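You operate a simulated robot arm through the tools that you are given. There is no shell and no other tool. Be economical: measure what you need, move in short steps, check, and stop when the job is done.

Carry out the task below with a simulated robot arm. There is one attempt and no reset: what you move stays moved.

TASK
Stand the swab from the valve end of the wooden bench beside the brown bell. It goes on the side that lies toward x +0.0, y +1.0 (a direction in the base frame), with about 3 cm between them.
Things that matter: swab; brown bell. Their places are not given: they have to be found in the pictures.

It is judged by the outcome, as a careful person would: the job done as asked, and still so three seconds after it is handed in. It fails if anything else is knocked over, pushed out of place, dropped, spilled or broken.

THE ROBOT
A 7-joint arm with a two-finger parallel gripper, fixed in place. Base frame: the origin is at the foot of the arm, x ahead of it, y to its left, z up; the work surface is at about z = 900. Lengths are in mm, angles in rad, forces in N, time in s.
With the tool pointing down near the work surface it reaches from about 240 to 680 mm from the base axis. Its first joint turns from -1.152 to 1.152 rad. Payload 2.4 kg.
Tool frame: the origin (TCP) lies between the finger pads and is the grasp point; the fingertips stand 30 mm ahead of it; z points along the fingers, y is the line along which they close. The gripper opens to 94 mm. The fingers are 28 mm wide and 10 mm thick; the gripper's body (50 by 96 mm) begins 55 mm behind the TCP.
Orientation is that of the tool frame in the base frame, as [roll, pitch, yaw] about the fixed x, y, z axes, in that order (R = Rz(yaw) Ry(pitch) Rx(roll)). With the fingers straight down and closing along the base's y, the tool's x points along the base's -x, its y along +y and its z along -z.

THE INTERFACE
- The arm moves only by the tool jog_arm. Its argument "targets" is one flat list of numbers, 7 for each row, row after row: the shift along the tool's x, y, z in units of 400 mm (1.0 is 400 mm), then the turn, a rotation vector about the tool's x, y, z in units of 90 degrees (1.0 is 90 degrees), then the opening in per cent of the stroke, from 0 (shut) to 100 (fully open). In form: [tx, ty, tz, ax, ay, az, claw, tx, ty, tz, ax, ay, az, claw, ...]. A call has 1 to 20 rows; each row is the pose to reach, as a shift and turn from the pose commanded when the call began, along the tool's axes at that moment. A call with a number of a shift or a turn outside -1 to 1 is refused whole. A row lasts 0.2 s, in which the tool goes at most 50 mm and 0.15 rad; a call with a longer step from one row to the next is refused whole, and so is a gripper value outside its range. A pose out of reach is approached as far as the arm can. The call stops where the force on the tool passes 40 N (or 10 N more than at its start, if that is more) or the arm is blocked; 0.2 s more then pass. The fingers move at their own pace (about 153 mm/s each) and stop on an object; they squeeze with about 38 N. The grip force told is the motor's: it shows also when the fingers shut on nothing. Time passes only in rows, and 0.2 s behind the last, so rows that repeat a pose let the fingers close. It gives the time, the measured TCP pose, the force on the tool (base axes), the opening and the grip force at its end, in the units of the frame above (readings bear some noise).
- Cameras (640 x 400 px; columns grow to the right, rows downward): "scene" is fixed at [35.1, 466.9, 1456.3]; the picture's right is [-0.80, -0.60, 0.00], its down [-0.27, 0.36, -0.89] and it looks along [0.54, -0.71, -0.45] (base axes); focal length 331 px, centre (320, 200). "wrist" rides on the gripper at [-37, 0, -58] in the tool frame; the picture's right is [0.00, -1.00, 0.00], its down [0.97, 0.00, -0.24] and it looks along [0.24, 0.00, 0.97] (tool axes); focal length 218 px, centre (320, 200).
- snapshot(camera): a new picture of that camera. No time passes.
- locate(camera, pixels): for up to 12 pixels [column, row] of the newest picture of that camera ("zoom" is the newest enlarged one), the place [x, y, z] in the base frame of the surface seen there, good to about 2 mm. No time passes.
- zoom(camera, box): a new picture of the part [left, top, right, bottom] of that camera's present view, enlarged. No time passes.
- close_job(): hands the job in; it is judged then, once.

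Work in short steps. Measure before you move; look again where a grasp or a placing could have gone wrong, and mend it. You have 60 turns and 24 pictures in all, the two below and enlarged ones among them. Open the gripper and draw the arm clear of the work before you hand the job in, unless the task says otherwise; then end with one line.

The tools are called after "Call:" as name(argument=value, ...) on one line, values as JSON. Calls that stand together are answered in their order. jog_arm: Moves the arm, as the interface text tells. Its arguments: {"type":"object","properties":{"targets":{"type":"array"}},"required":["targets"]} The other tools are called the same way: snapshot (camera) takes a picture; locate (camera, pixels) gives the place of the surface under pixels of a picture; zoom (camera, box) takes an enlarged picture of a part of a camera's view; close_job () hands the job in.

At the start:

```text
clock: 0.0
tool_pos: [337.4, 66.9, 1232.3]
tool_rot: [3.142, 0.002, 3.141]
contact_force: [-0.9, -0.5, 0.2]
gripper_width: 94.0
finger_force: 0.0
```

scene: 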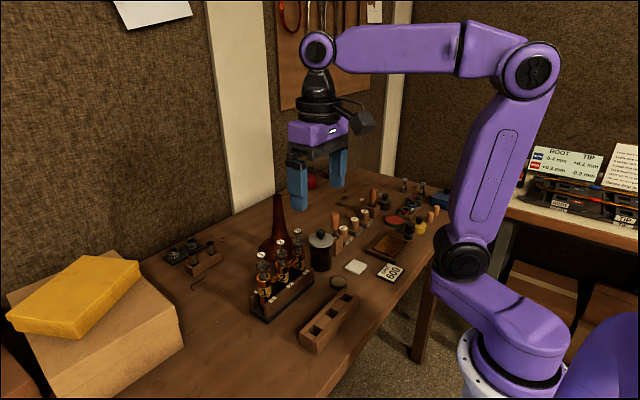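
wrist: 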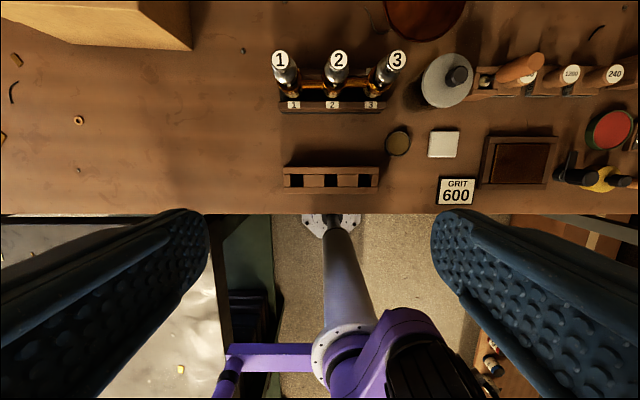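

The pictures show a crowded bench; I enlarge parts of the scene to find the swab, the bell and the valve.

Call:
zoom(camera="scene", box=[300, 160, 460, 260])

Call:
zoom(camera="scene", box=[150, 190, 390, 340])

```text
4.00 times, centred on (380, 210) of scene
```

zoom: 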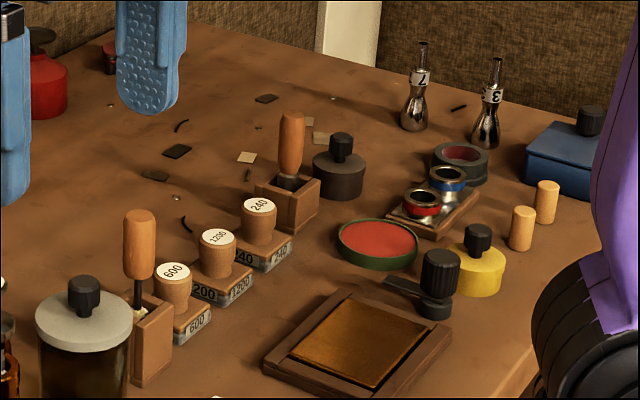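

```text
2.67 times, centred on (270, 265) of scene
```

zoom: 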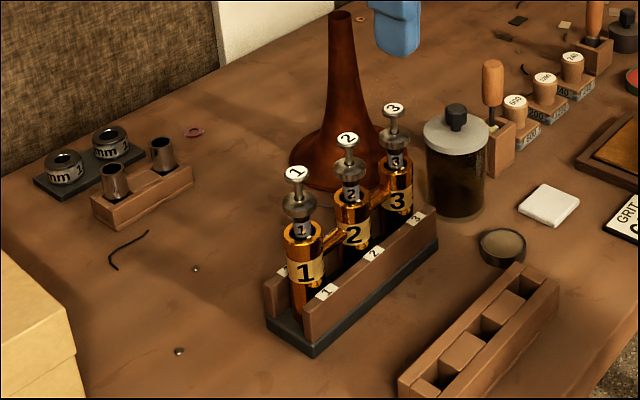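

Two wooden-handled things stand in small holders; one is near the jar and valves. I look closer at it and at the things from the wrist.

Call:
zoom(camera="scene", box=[305, 195, 385, 245])

Call:
zoom(camera="wrist", box=[380, 0, 640, 162])

```text
8.00 times, centred on (345, 220) of scene
```

zoom: 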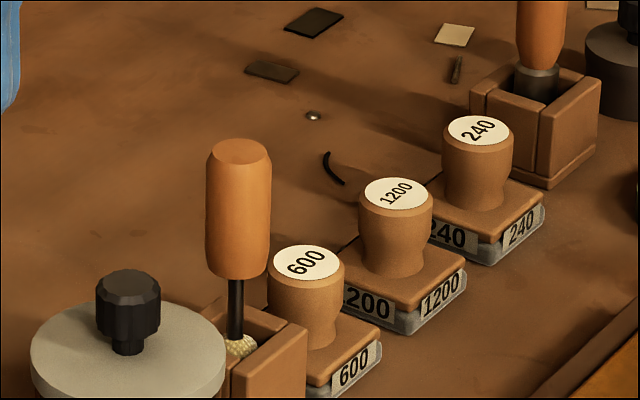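

```text
2.46 times, centred on (510, 81) of wrist
```

zoom: 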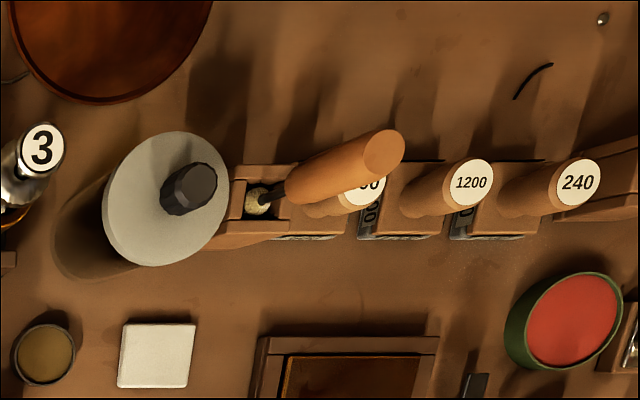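

The swab with black rod and woolly tip stands in a holder next to the jar. I measure it, the bell and neighbours.

Call:
locate(camera="zoom", pixels=[[384, 152], [310, 185], [258, 200], [240, 230], [240, 170], [285, 168], [190, 188], [160, 250], [110, 50], [120, 102], [360, 200], [20, 40]])

Call:
locate(camera="scene", pixels=[[334.7, 214.4], [334.5, 222], [334.4, 233], [335, 238.5], [278, 196], [279, 210], [279, 230], [275, 248], [260, 252], [281, 262], [340, 244], [331, 239]])

```text
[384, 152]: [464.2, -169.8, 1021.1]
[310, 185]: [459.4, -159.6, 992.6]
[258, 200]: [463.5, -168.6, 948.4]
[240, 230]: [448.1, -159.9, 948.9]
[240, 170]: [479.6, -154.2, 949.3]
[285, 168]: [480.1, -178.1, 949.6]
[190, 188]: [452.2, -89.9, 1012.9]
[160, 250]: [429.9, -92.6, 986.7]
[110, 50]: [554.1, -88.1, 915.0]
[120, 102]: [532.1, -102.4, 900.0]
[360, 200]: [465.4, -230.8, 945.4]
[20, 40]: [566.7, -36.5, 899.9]
```

```text
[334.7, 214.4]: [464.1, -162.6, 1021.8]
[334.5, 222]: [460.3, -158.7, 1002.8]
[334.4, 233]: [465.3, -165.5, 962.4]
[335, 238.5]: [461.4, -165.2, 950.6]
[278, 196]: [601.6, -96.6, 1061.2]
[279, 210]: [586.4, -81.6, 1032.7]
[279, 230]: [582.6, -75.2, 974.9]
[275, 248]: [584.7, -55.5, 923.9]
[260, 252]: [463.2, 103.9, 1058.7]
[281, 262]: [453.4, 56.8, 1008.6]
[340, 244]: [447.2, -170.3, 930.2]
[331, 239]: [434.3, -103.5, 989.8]
```

Swab: handle about (464,-166), top z 1021, holder top z 949. Next I move high above toward the bell to see its rim and the target spot.

Call:
jog_arm(targets=[-0.1, -0.05, 0, 0, 0, 0, 100, -0.2, -0.1, 0, 0, 0, 0, 100, -0.3, -0.15, 0, 0, 0, 0, 100, -0.4, -0.2, 0, 0, 0, 0, 100, -0.5, -0.25, 0, 0, 0, 0, 100])

Call:
snapshot(camera="wrist")

```text
clock: 1.2
tool_pos: [539.5, -35.7, 1232.5]
tool_rot: [3.141, 0.001, -3.14]
contact_force: [1.0, -0.5, -0.3]
gripper_width: 94.1
finger_force: 0.1
```

```text
17 pictures are left
```

wrist: 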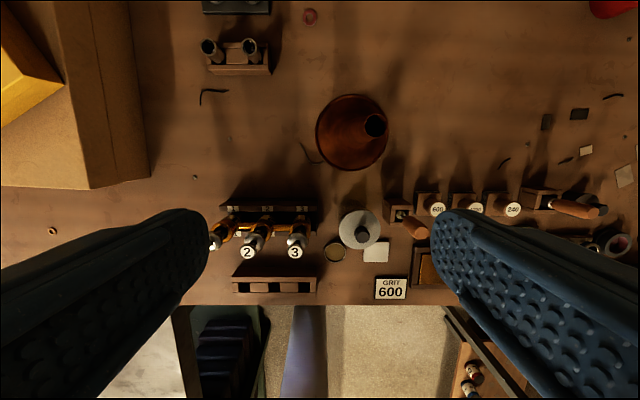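

The bell is at (352,132) with rim about ±36 px. I enlarge to measure the rim and target spot.

Call:
zoom(camera="wrist", box=[180, 60, 460, 235])

```text
2.29 times, centred on (320, 148) of wrist
```

zoom: 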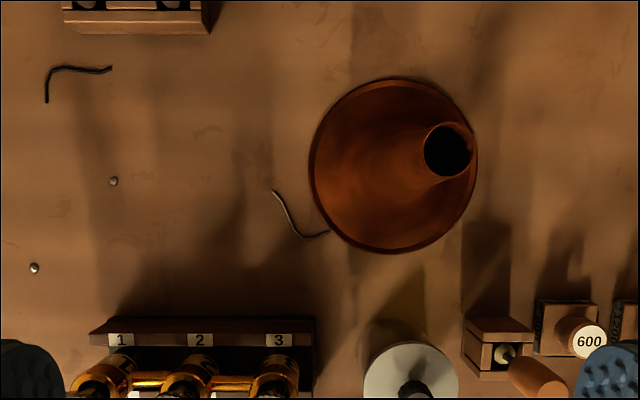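

Call:
locate(camera="zoom", pixels=[[313, 168], [471, 180], [385, 250], [395, 80], [302, 168], [475, 150], [276, 193], [310, 237], [220, 168], [200, 325], [502, 353], [467, 345]])

```text
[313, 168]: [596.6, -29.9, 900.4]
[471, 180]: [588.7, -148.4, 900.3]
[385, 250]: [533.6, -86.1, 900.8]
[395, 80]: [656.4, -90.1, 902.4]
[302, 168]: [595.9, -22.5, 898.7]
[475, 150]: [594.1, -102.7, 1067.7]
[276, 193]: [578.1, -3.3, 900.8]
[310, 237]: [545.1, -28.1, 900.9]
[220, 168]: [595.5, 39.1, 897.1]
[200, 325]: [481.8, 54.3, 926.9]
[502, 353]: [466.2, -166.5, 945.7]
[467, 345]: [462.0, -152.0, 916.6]
```

Bell centre ≈ (595,-89), rim radius ≈61, so the rim on the +y side is at y≈-28; swab target centre ≈ (595, 2+its radius). I move over the swab, partly closed to clear the jar, staying above its top.

Call:
jog_arm(targets=[0.047, -0.082, 0, 0, 0, 0, 56, 0.095, -0.164, 0, 0, 0, 0, 56, 0.142, -0.246, 0, 0, 0, 0, 56, 0.189, -0.328, 0, 0, 0, 0, 56, 0.189, -0.328, 0.1, 0, 0, 0, 56, 0.189, -0.328, 0.2, 0, 0, 0, 56, 0.189, -0.328, 0.3, 0, 0, 0, 56, 0.189, -0.328, 0.4, 0, 0, 0, 56])

Call:
snapshot(camera="wrist")

Call:
zoom(camera="scene", box=[290, 170, 386, 250])

```text
clock: 3.0
tool_pos: [463.0, -167.8, 1073.1]
tool_rot: [-3.141, 0.001, -3.139]
contact_force: [-0.5, -0.2, 1.3]
gripper_width: 52.6
finger_force: 0.1
```

```text
15 pictures are left
```

wrist: 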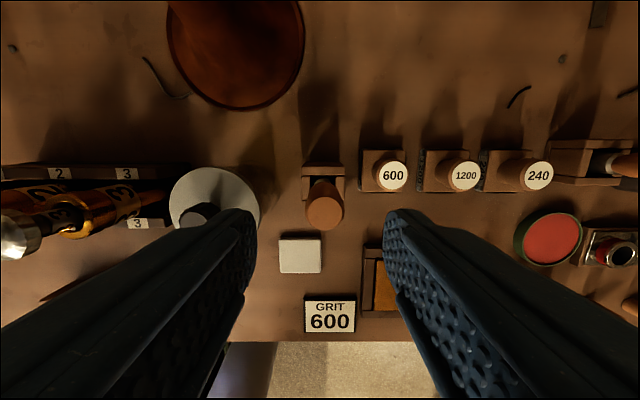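

```text
5.00 times, centred on (338, 210) of scene
```

zoom: 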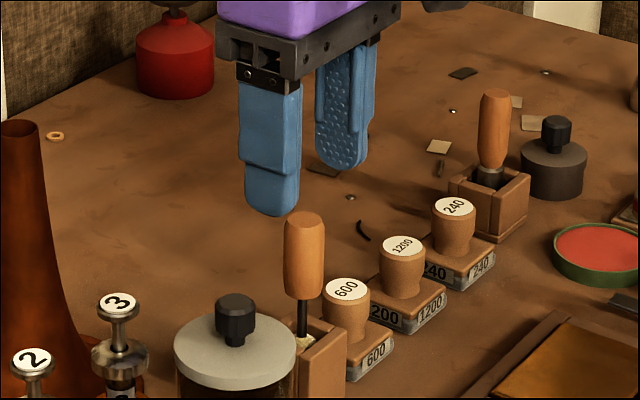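

I check the handle's position under the gripper: top at about (326,212) in the wrist picture.

Call:
locate(camera="wrist", pixels=[[324, 213], [309, 213], [340, 213], [324, 226], [215, 172], [252, 195], [305, 182], [342, 182]])

Call:
locate(camera="zoom", pixels=[[304, 218], [303, 260], [303, 290], [302, 320], [285, 235], [324, 235]])

```text
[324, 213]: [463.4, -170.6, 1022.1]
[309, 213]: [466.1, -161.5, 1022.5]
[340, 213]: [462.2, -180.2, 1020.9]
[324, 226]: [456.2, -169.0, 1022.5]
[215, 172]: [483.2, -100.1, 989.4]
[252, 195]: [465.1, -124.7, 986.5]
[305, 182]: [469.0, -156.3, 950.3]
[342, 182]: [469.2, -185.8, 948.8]
```

```text
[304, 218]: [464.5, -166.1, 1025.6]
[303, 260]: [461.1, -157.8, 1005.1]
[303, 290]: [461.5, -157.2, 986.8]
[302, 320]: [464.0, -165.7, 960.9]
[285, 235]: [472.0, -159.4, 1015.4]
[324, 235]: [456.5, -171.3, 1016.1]
```

Handle centre ≈ (464,-169.5), z ≈ 972–1022; jar edge y≈-125 leaves clearance. I descend to TCP z≈1000 and close.

Call:
jog_arm(targets=[-0.002, -0.004, 0.06, 0, 0, 0, 50, -0.002, -0.004, 0.12, 0, 0, 0, 50, -0.002, -0.004, 0.182, 0, 0, 0, 50, -0.002, -0.004, 0.182, 0, 0, 0, 50, -0.002, -0.004, 0.182, 0, 0, 0, 0, -0.002, -0.004, 0.182, 0, 0, 0, 0, -0.002, -0.004, 0.182, 0, 0, 0, 0])

```text
clock: 4.6
tool_pos: [463.6, -167.3, 1000.7]
tool_rot: [-3.139, 0.002, 3.141]
contact_force: [-0.6, -7.5, -1.3]
gripper_width: 20.7
finger_force: 37.9
```

Gripped at 20.7 mm, with a small side force in -y. I ease 1.5 mm that way and lift slowly, straight up.

Call:
jog_arm(targets=[0, -0.004, 0, 0, 0, 0, 0, 0, -0.004, -0.02, 0, 0, 0, 0, 0, -0.004, -0.04, 0, 0, 0, 0, 0, -0.004, -0.08, 0, 0, 0, 0])

Call:
zoom(camera="scene", box=[290, 170, 386, 250])

```text
clock: 5.6
tool_pos: [463.7, -167.8, 1031.9]
tool_rot: [3.14, 0.001, 3.14]
contact_force: [-0.1, -0.3, -0.9]
gripper_width: 20.9
finger_force: 38.1
```

```text
5.00 times, centred on (338, 210) of scene
```

zoom: 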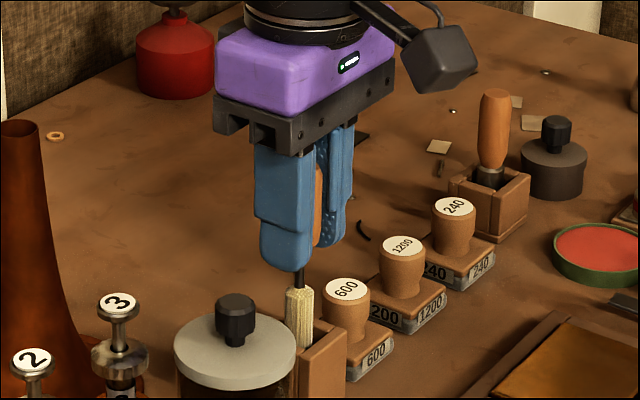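

The swab slides out cleanly, with a cylindrical woolly head. I lift it well above everything and look at its lower end.

Call:
jog_arm(targets=[0, 0, -0.1, 0, 0, 0, 0, 0, 0, -0.2, 0, 0, 0, 0, 0, 0, -0.3, 0, 0, 0, 0, 0, 0, -0.4, 0, 0, 0, 0])

Call:
zoom(camera="scene", box=[290, 100, 418, 250])

```text
clock: 6.6
tool_pos: [464.8, -167.2, 1194.6]
tool_rot: [-3.141, -0.002, -3.141]
contact_force: [-0.4, 0.2, 0.5]
gripper_width: 20.6
finger_force: 37.6
```

```text
2.67 times, centred on (354, 175) of scene
```

zoom: 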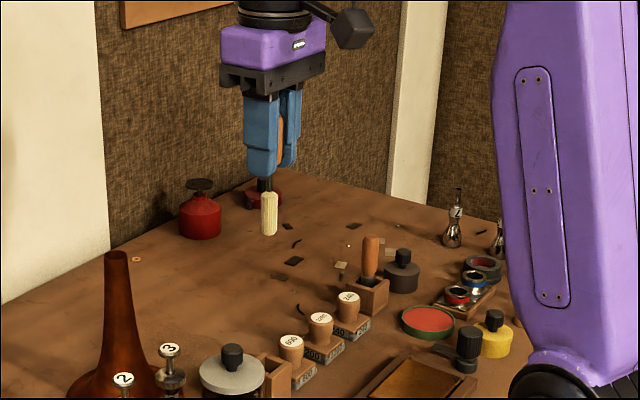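

Head spans about (262–277, 192–235) in the enlarged view. I measure its lower end.

Call:
locate(camera="zoom", pixels=[[270, 233], [270, 230], [270, 215], [270, 196], [263, 215], [276, 215], [266, 184]])

```text
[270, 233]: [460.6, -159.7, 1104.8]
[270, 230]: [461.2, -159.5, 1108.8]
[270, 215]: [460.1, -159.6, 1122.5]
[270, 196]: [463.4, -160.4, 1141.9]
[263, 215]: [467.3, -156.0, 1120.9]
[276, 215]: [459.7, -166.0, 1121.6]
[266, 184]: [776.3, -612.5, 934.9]
```

Swab bottom is ≈91 mm below the TCP, head radius ≈8 mm. I carry it at height (bottom ≈1104 > bell top 1067) to above (595, 11).

Call:
jog_arm(targets=[-0.055, 0.075, 0, 0, 0, 0, 0, -0.11, 0.15, 0, 0, 0, 0, 0, -0.165, 0.225, 0, 0, 0, 0, 0, -0.22, 0.3, 0, 0, 0, 0, 0, -0.275, 0.375, 0, 0, 0, 0, 0, -0.3275, 0.4475, 0, 0, 0, 0, 0, -0.3275, 0.4475, 0, 0, 0, 0, 0])

Call:
snapshot(camera="wrist")

Call:
snapshot(camera="scene")

```text
clock: 8.2
tool_pos: [595.4, 12.4, 1193.7]
tool_rot: [3.141, 0.001, -3.141]
contact_force: [1.4, 0.6, 0.1]
gripper_width: 20.7
finger_force: 38.1
```

```text
11 pictures are left
```

wrist: 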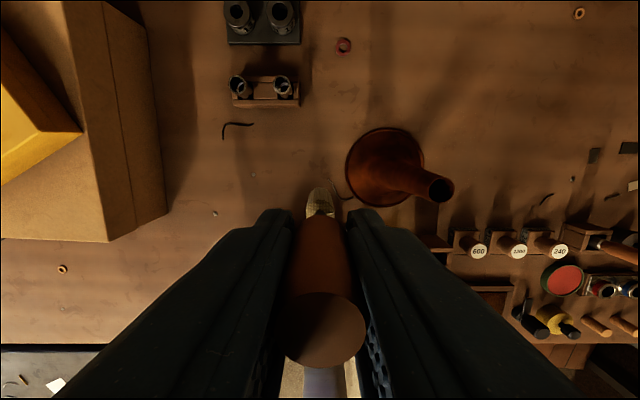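

```text
10 pictures are left
```

scene: 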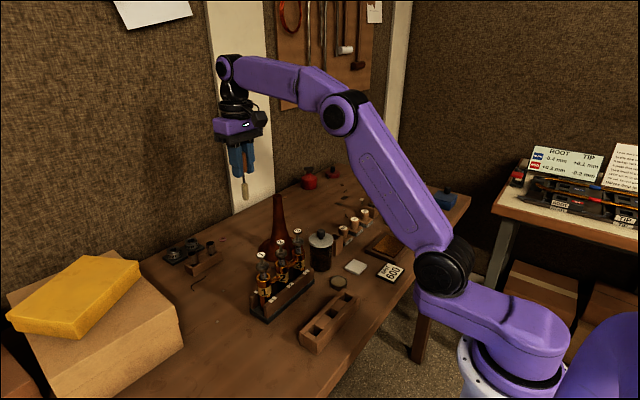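

Over the spot, all clear. I lower to about 9 mm above the bench.

Call:
jog_arm(targets=[0, 0, 0.1, 0, 0, 0, 0, 0, 0, 0.2, 0, 0, 0, 0, 0, 0, 0.3, 0, 0, 0, 0, 0, 0, 0.4, 0, 0, 0, 0, 0, 0, 0.45, 0, 0, 0, 0, 0, 0, 0.48, 0, 0, 0, 0, 0, 0, 0.48, 0, 0, 0, 0])

Call:
zoom(camera="scene", box=[190, 170, 318, 290])

Call:
snapshot(camera="wrist")

```text
clock: 9.8
tool_pos: [595.8, 12.0, 999.4]
tool_rot: [3.141, 0.0, 3.141]
contact_force: [-0.2, -0.1, -0.8]
gripper_width: 20.8
finger_force: 38.0
```

```text
3.33 times, centred on (254, 230) of scene
```

zoom: 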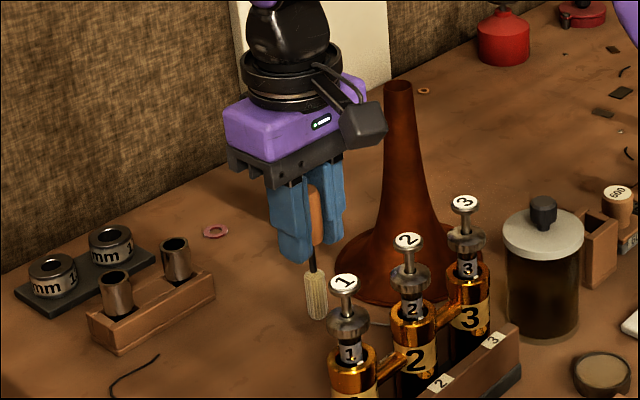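

```text
8 pictures are left
```

wrist: 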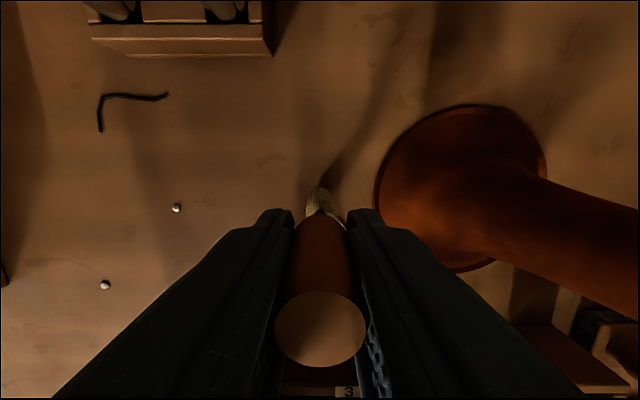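

I check bottom height, verticality and rim position before setting down.

Call:
locate(camera="zoom", pixels=[[317, 318], [308, 296], [325, 296], [316, 278], [317, 310], [316, 200], [316, 235]])

Call:
locate(camera="wrist", pixels=[[380, 192], [376, 192], [320, 195], [308, 207], [332, 207], [356, 192]])

```text
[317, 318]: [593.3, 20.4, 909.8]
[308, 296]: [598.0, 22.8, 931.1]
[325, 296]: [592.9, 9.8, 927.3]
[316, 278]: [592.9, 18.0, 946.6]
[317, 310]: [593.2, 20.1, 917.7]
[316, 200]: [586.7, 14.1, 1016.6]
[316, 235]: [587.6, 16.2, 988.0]
```

```text
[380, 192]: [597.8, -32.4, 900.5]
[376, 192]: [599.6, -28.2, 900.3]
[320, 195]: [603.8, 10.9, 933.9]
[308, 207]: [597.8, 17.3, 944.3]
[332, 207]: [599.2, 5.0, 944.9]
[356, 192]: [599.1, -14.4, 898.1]
```

The swab is upright (head centre ≈ (596,11)), bottom ≈ 8–9 mm up, rim at y≈-28 gives about 30 mm. I lower in small steps.

Call:
jog_arm(targets=[0, 0, 0.008, 0, 0, 0, 0, 0, 0, 0.014, 0, 0, 0, 0, 0, 0, 0.018, 0, 0, 0, 0, 0, 0, 0.018, 0, 0, 0, 0])

```text
clock: 10.8
tool_pos: [594.4, 11.9, 994.9]
tool_rot: [-3.142, 0.001, 3.141]
contact_force: [-0.8, -0.1, -0.4]
gripper_width: 20.6
finger_force: 38.1
```

Call:
jog_arm(targets=[0, 0, 0.0025, 0, 0, 0, 0, 0, 0, 0.0025, 0, 0, 0, 0])

```text
clock: 11.4
tool_pos: [594.3, 11.8, 994.5]
tool_rot: [3.141, 0.002, -3.141]
contact_force: [-3.4, 0.4, 9.9]
gripper_width: 20.9
finger_force: 38.3
```

Contact is felt (≈10 N). I ease off 0.4 mm and open the fingers gradually.

Call:
jog_arm(targets=[0, 0, -0.001, 0, 0, 0, 0, 0, 0, -0.001, 0, 0, 0, 23, 0, 0, -0.001, 0, 0, 0, 25, 0, 0, -0.001, 0, 0, 0, 28, 0, 0, -0.001, 0, 0, 0, 34, 0, 0, -0.001, 0, 0, 0, 44, 0, 0, -0.001, 0, 0, 0, 55, 0, 0, -0.001, 0, 0, 0, 55])

Call:
zoom(camera="scene", box=[190, 170, 318, 290])

```text
clock: 13.2
tool_pos: [595.4, 12.9, 994.7]
tool_rot: [3.14, 0.0, -3.14]
contact_force: [0.2, -0.3, 0.1]
gripper_width: 51.8
finger_force: 0.1
```

```text
3.33 times, centred on (254, 230) of scene
```

zoom: 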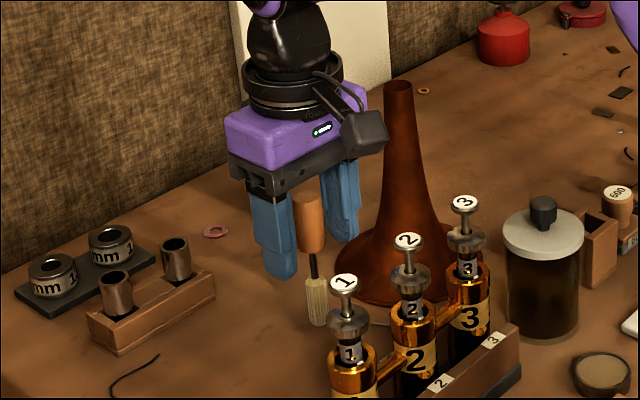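

It stands free with the fingers open. I check its uprightness before withdrawing.

Call:
locate(camera="zoom", pixels=[[317, 322], [316, 300], [315, 282], [312, 240], [309, 215], [308, 200], [308, 190]])

```text
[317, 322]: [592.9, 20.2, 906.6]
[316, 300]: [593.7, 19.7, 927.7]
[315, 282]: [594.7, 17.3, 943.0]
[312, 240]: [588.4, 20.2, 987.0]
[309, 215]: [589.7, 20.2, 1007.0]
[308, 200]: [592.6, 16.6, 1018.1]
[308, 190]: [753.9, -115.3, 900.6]
```

The swab is upright at ≈ (596,12). I rise straight up.

Call:
jog_arm(targets=[0, 0, -0.05, 0, 0, 0, 55, 0, 0, -0.15, 0, 0, 0, 55, 0, 0, -0.25, 0, 0, 0, 55, 0, 0, -0.35, 0, 0, 0, 55, 0, 0, -0.45, 0, 0, 0, 55, 0, 0, -0.55, 0, 0, 0, 55, 0.1, 0, -0.58, 0, 0, 0, 80, 0.2, 0.05, -0.58, 0, 0, 0, 100, 0.3, 0.05, -0.58, 0, 0, 0, 100, 0.3, 0.05, -0.58, 0, 0, 0, 100])

Call:
snapshot(camera="scene")

Call:
zoom(camera="scene", box=[190, 170, 318, 290])

```text
clock: 15.4
tool_pos: [475.6, 30.0, 1224.1]
tool_rot: [3.141, -0.001, -3.142]
contact_force: [-0.6, -0.2, 0.4]
gripper_width: 94.0
finger_force: 0.0
```

```text
6 pictures are left
```

scene: 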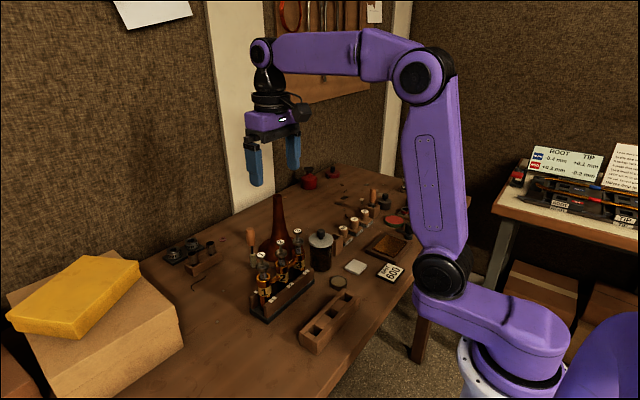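

```text
3.33 times, centred on (254, 230) of scene
```

zoom: 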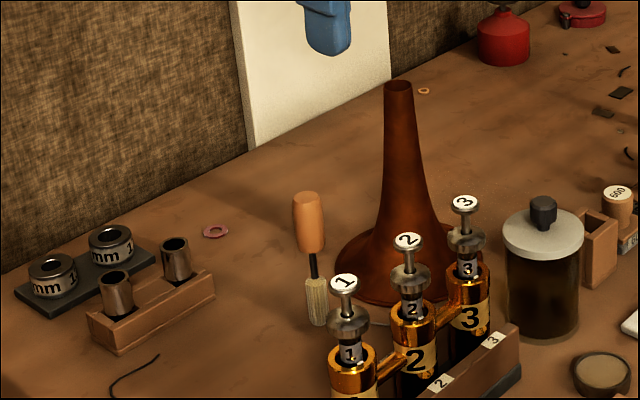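

The swab stands free and upright beside the bell, nothing else has moved, and the arm is clear. I hand the job in.

Call:
close_job()

```text
The job is handed in.
```

The swab from the valve end now stands upright on the +y side of the brown bell, about 3 cm from its rim. The gripper is open and the arm is clear.
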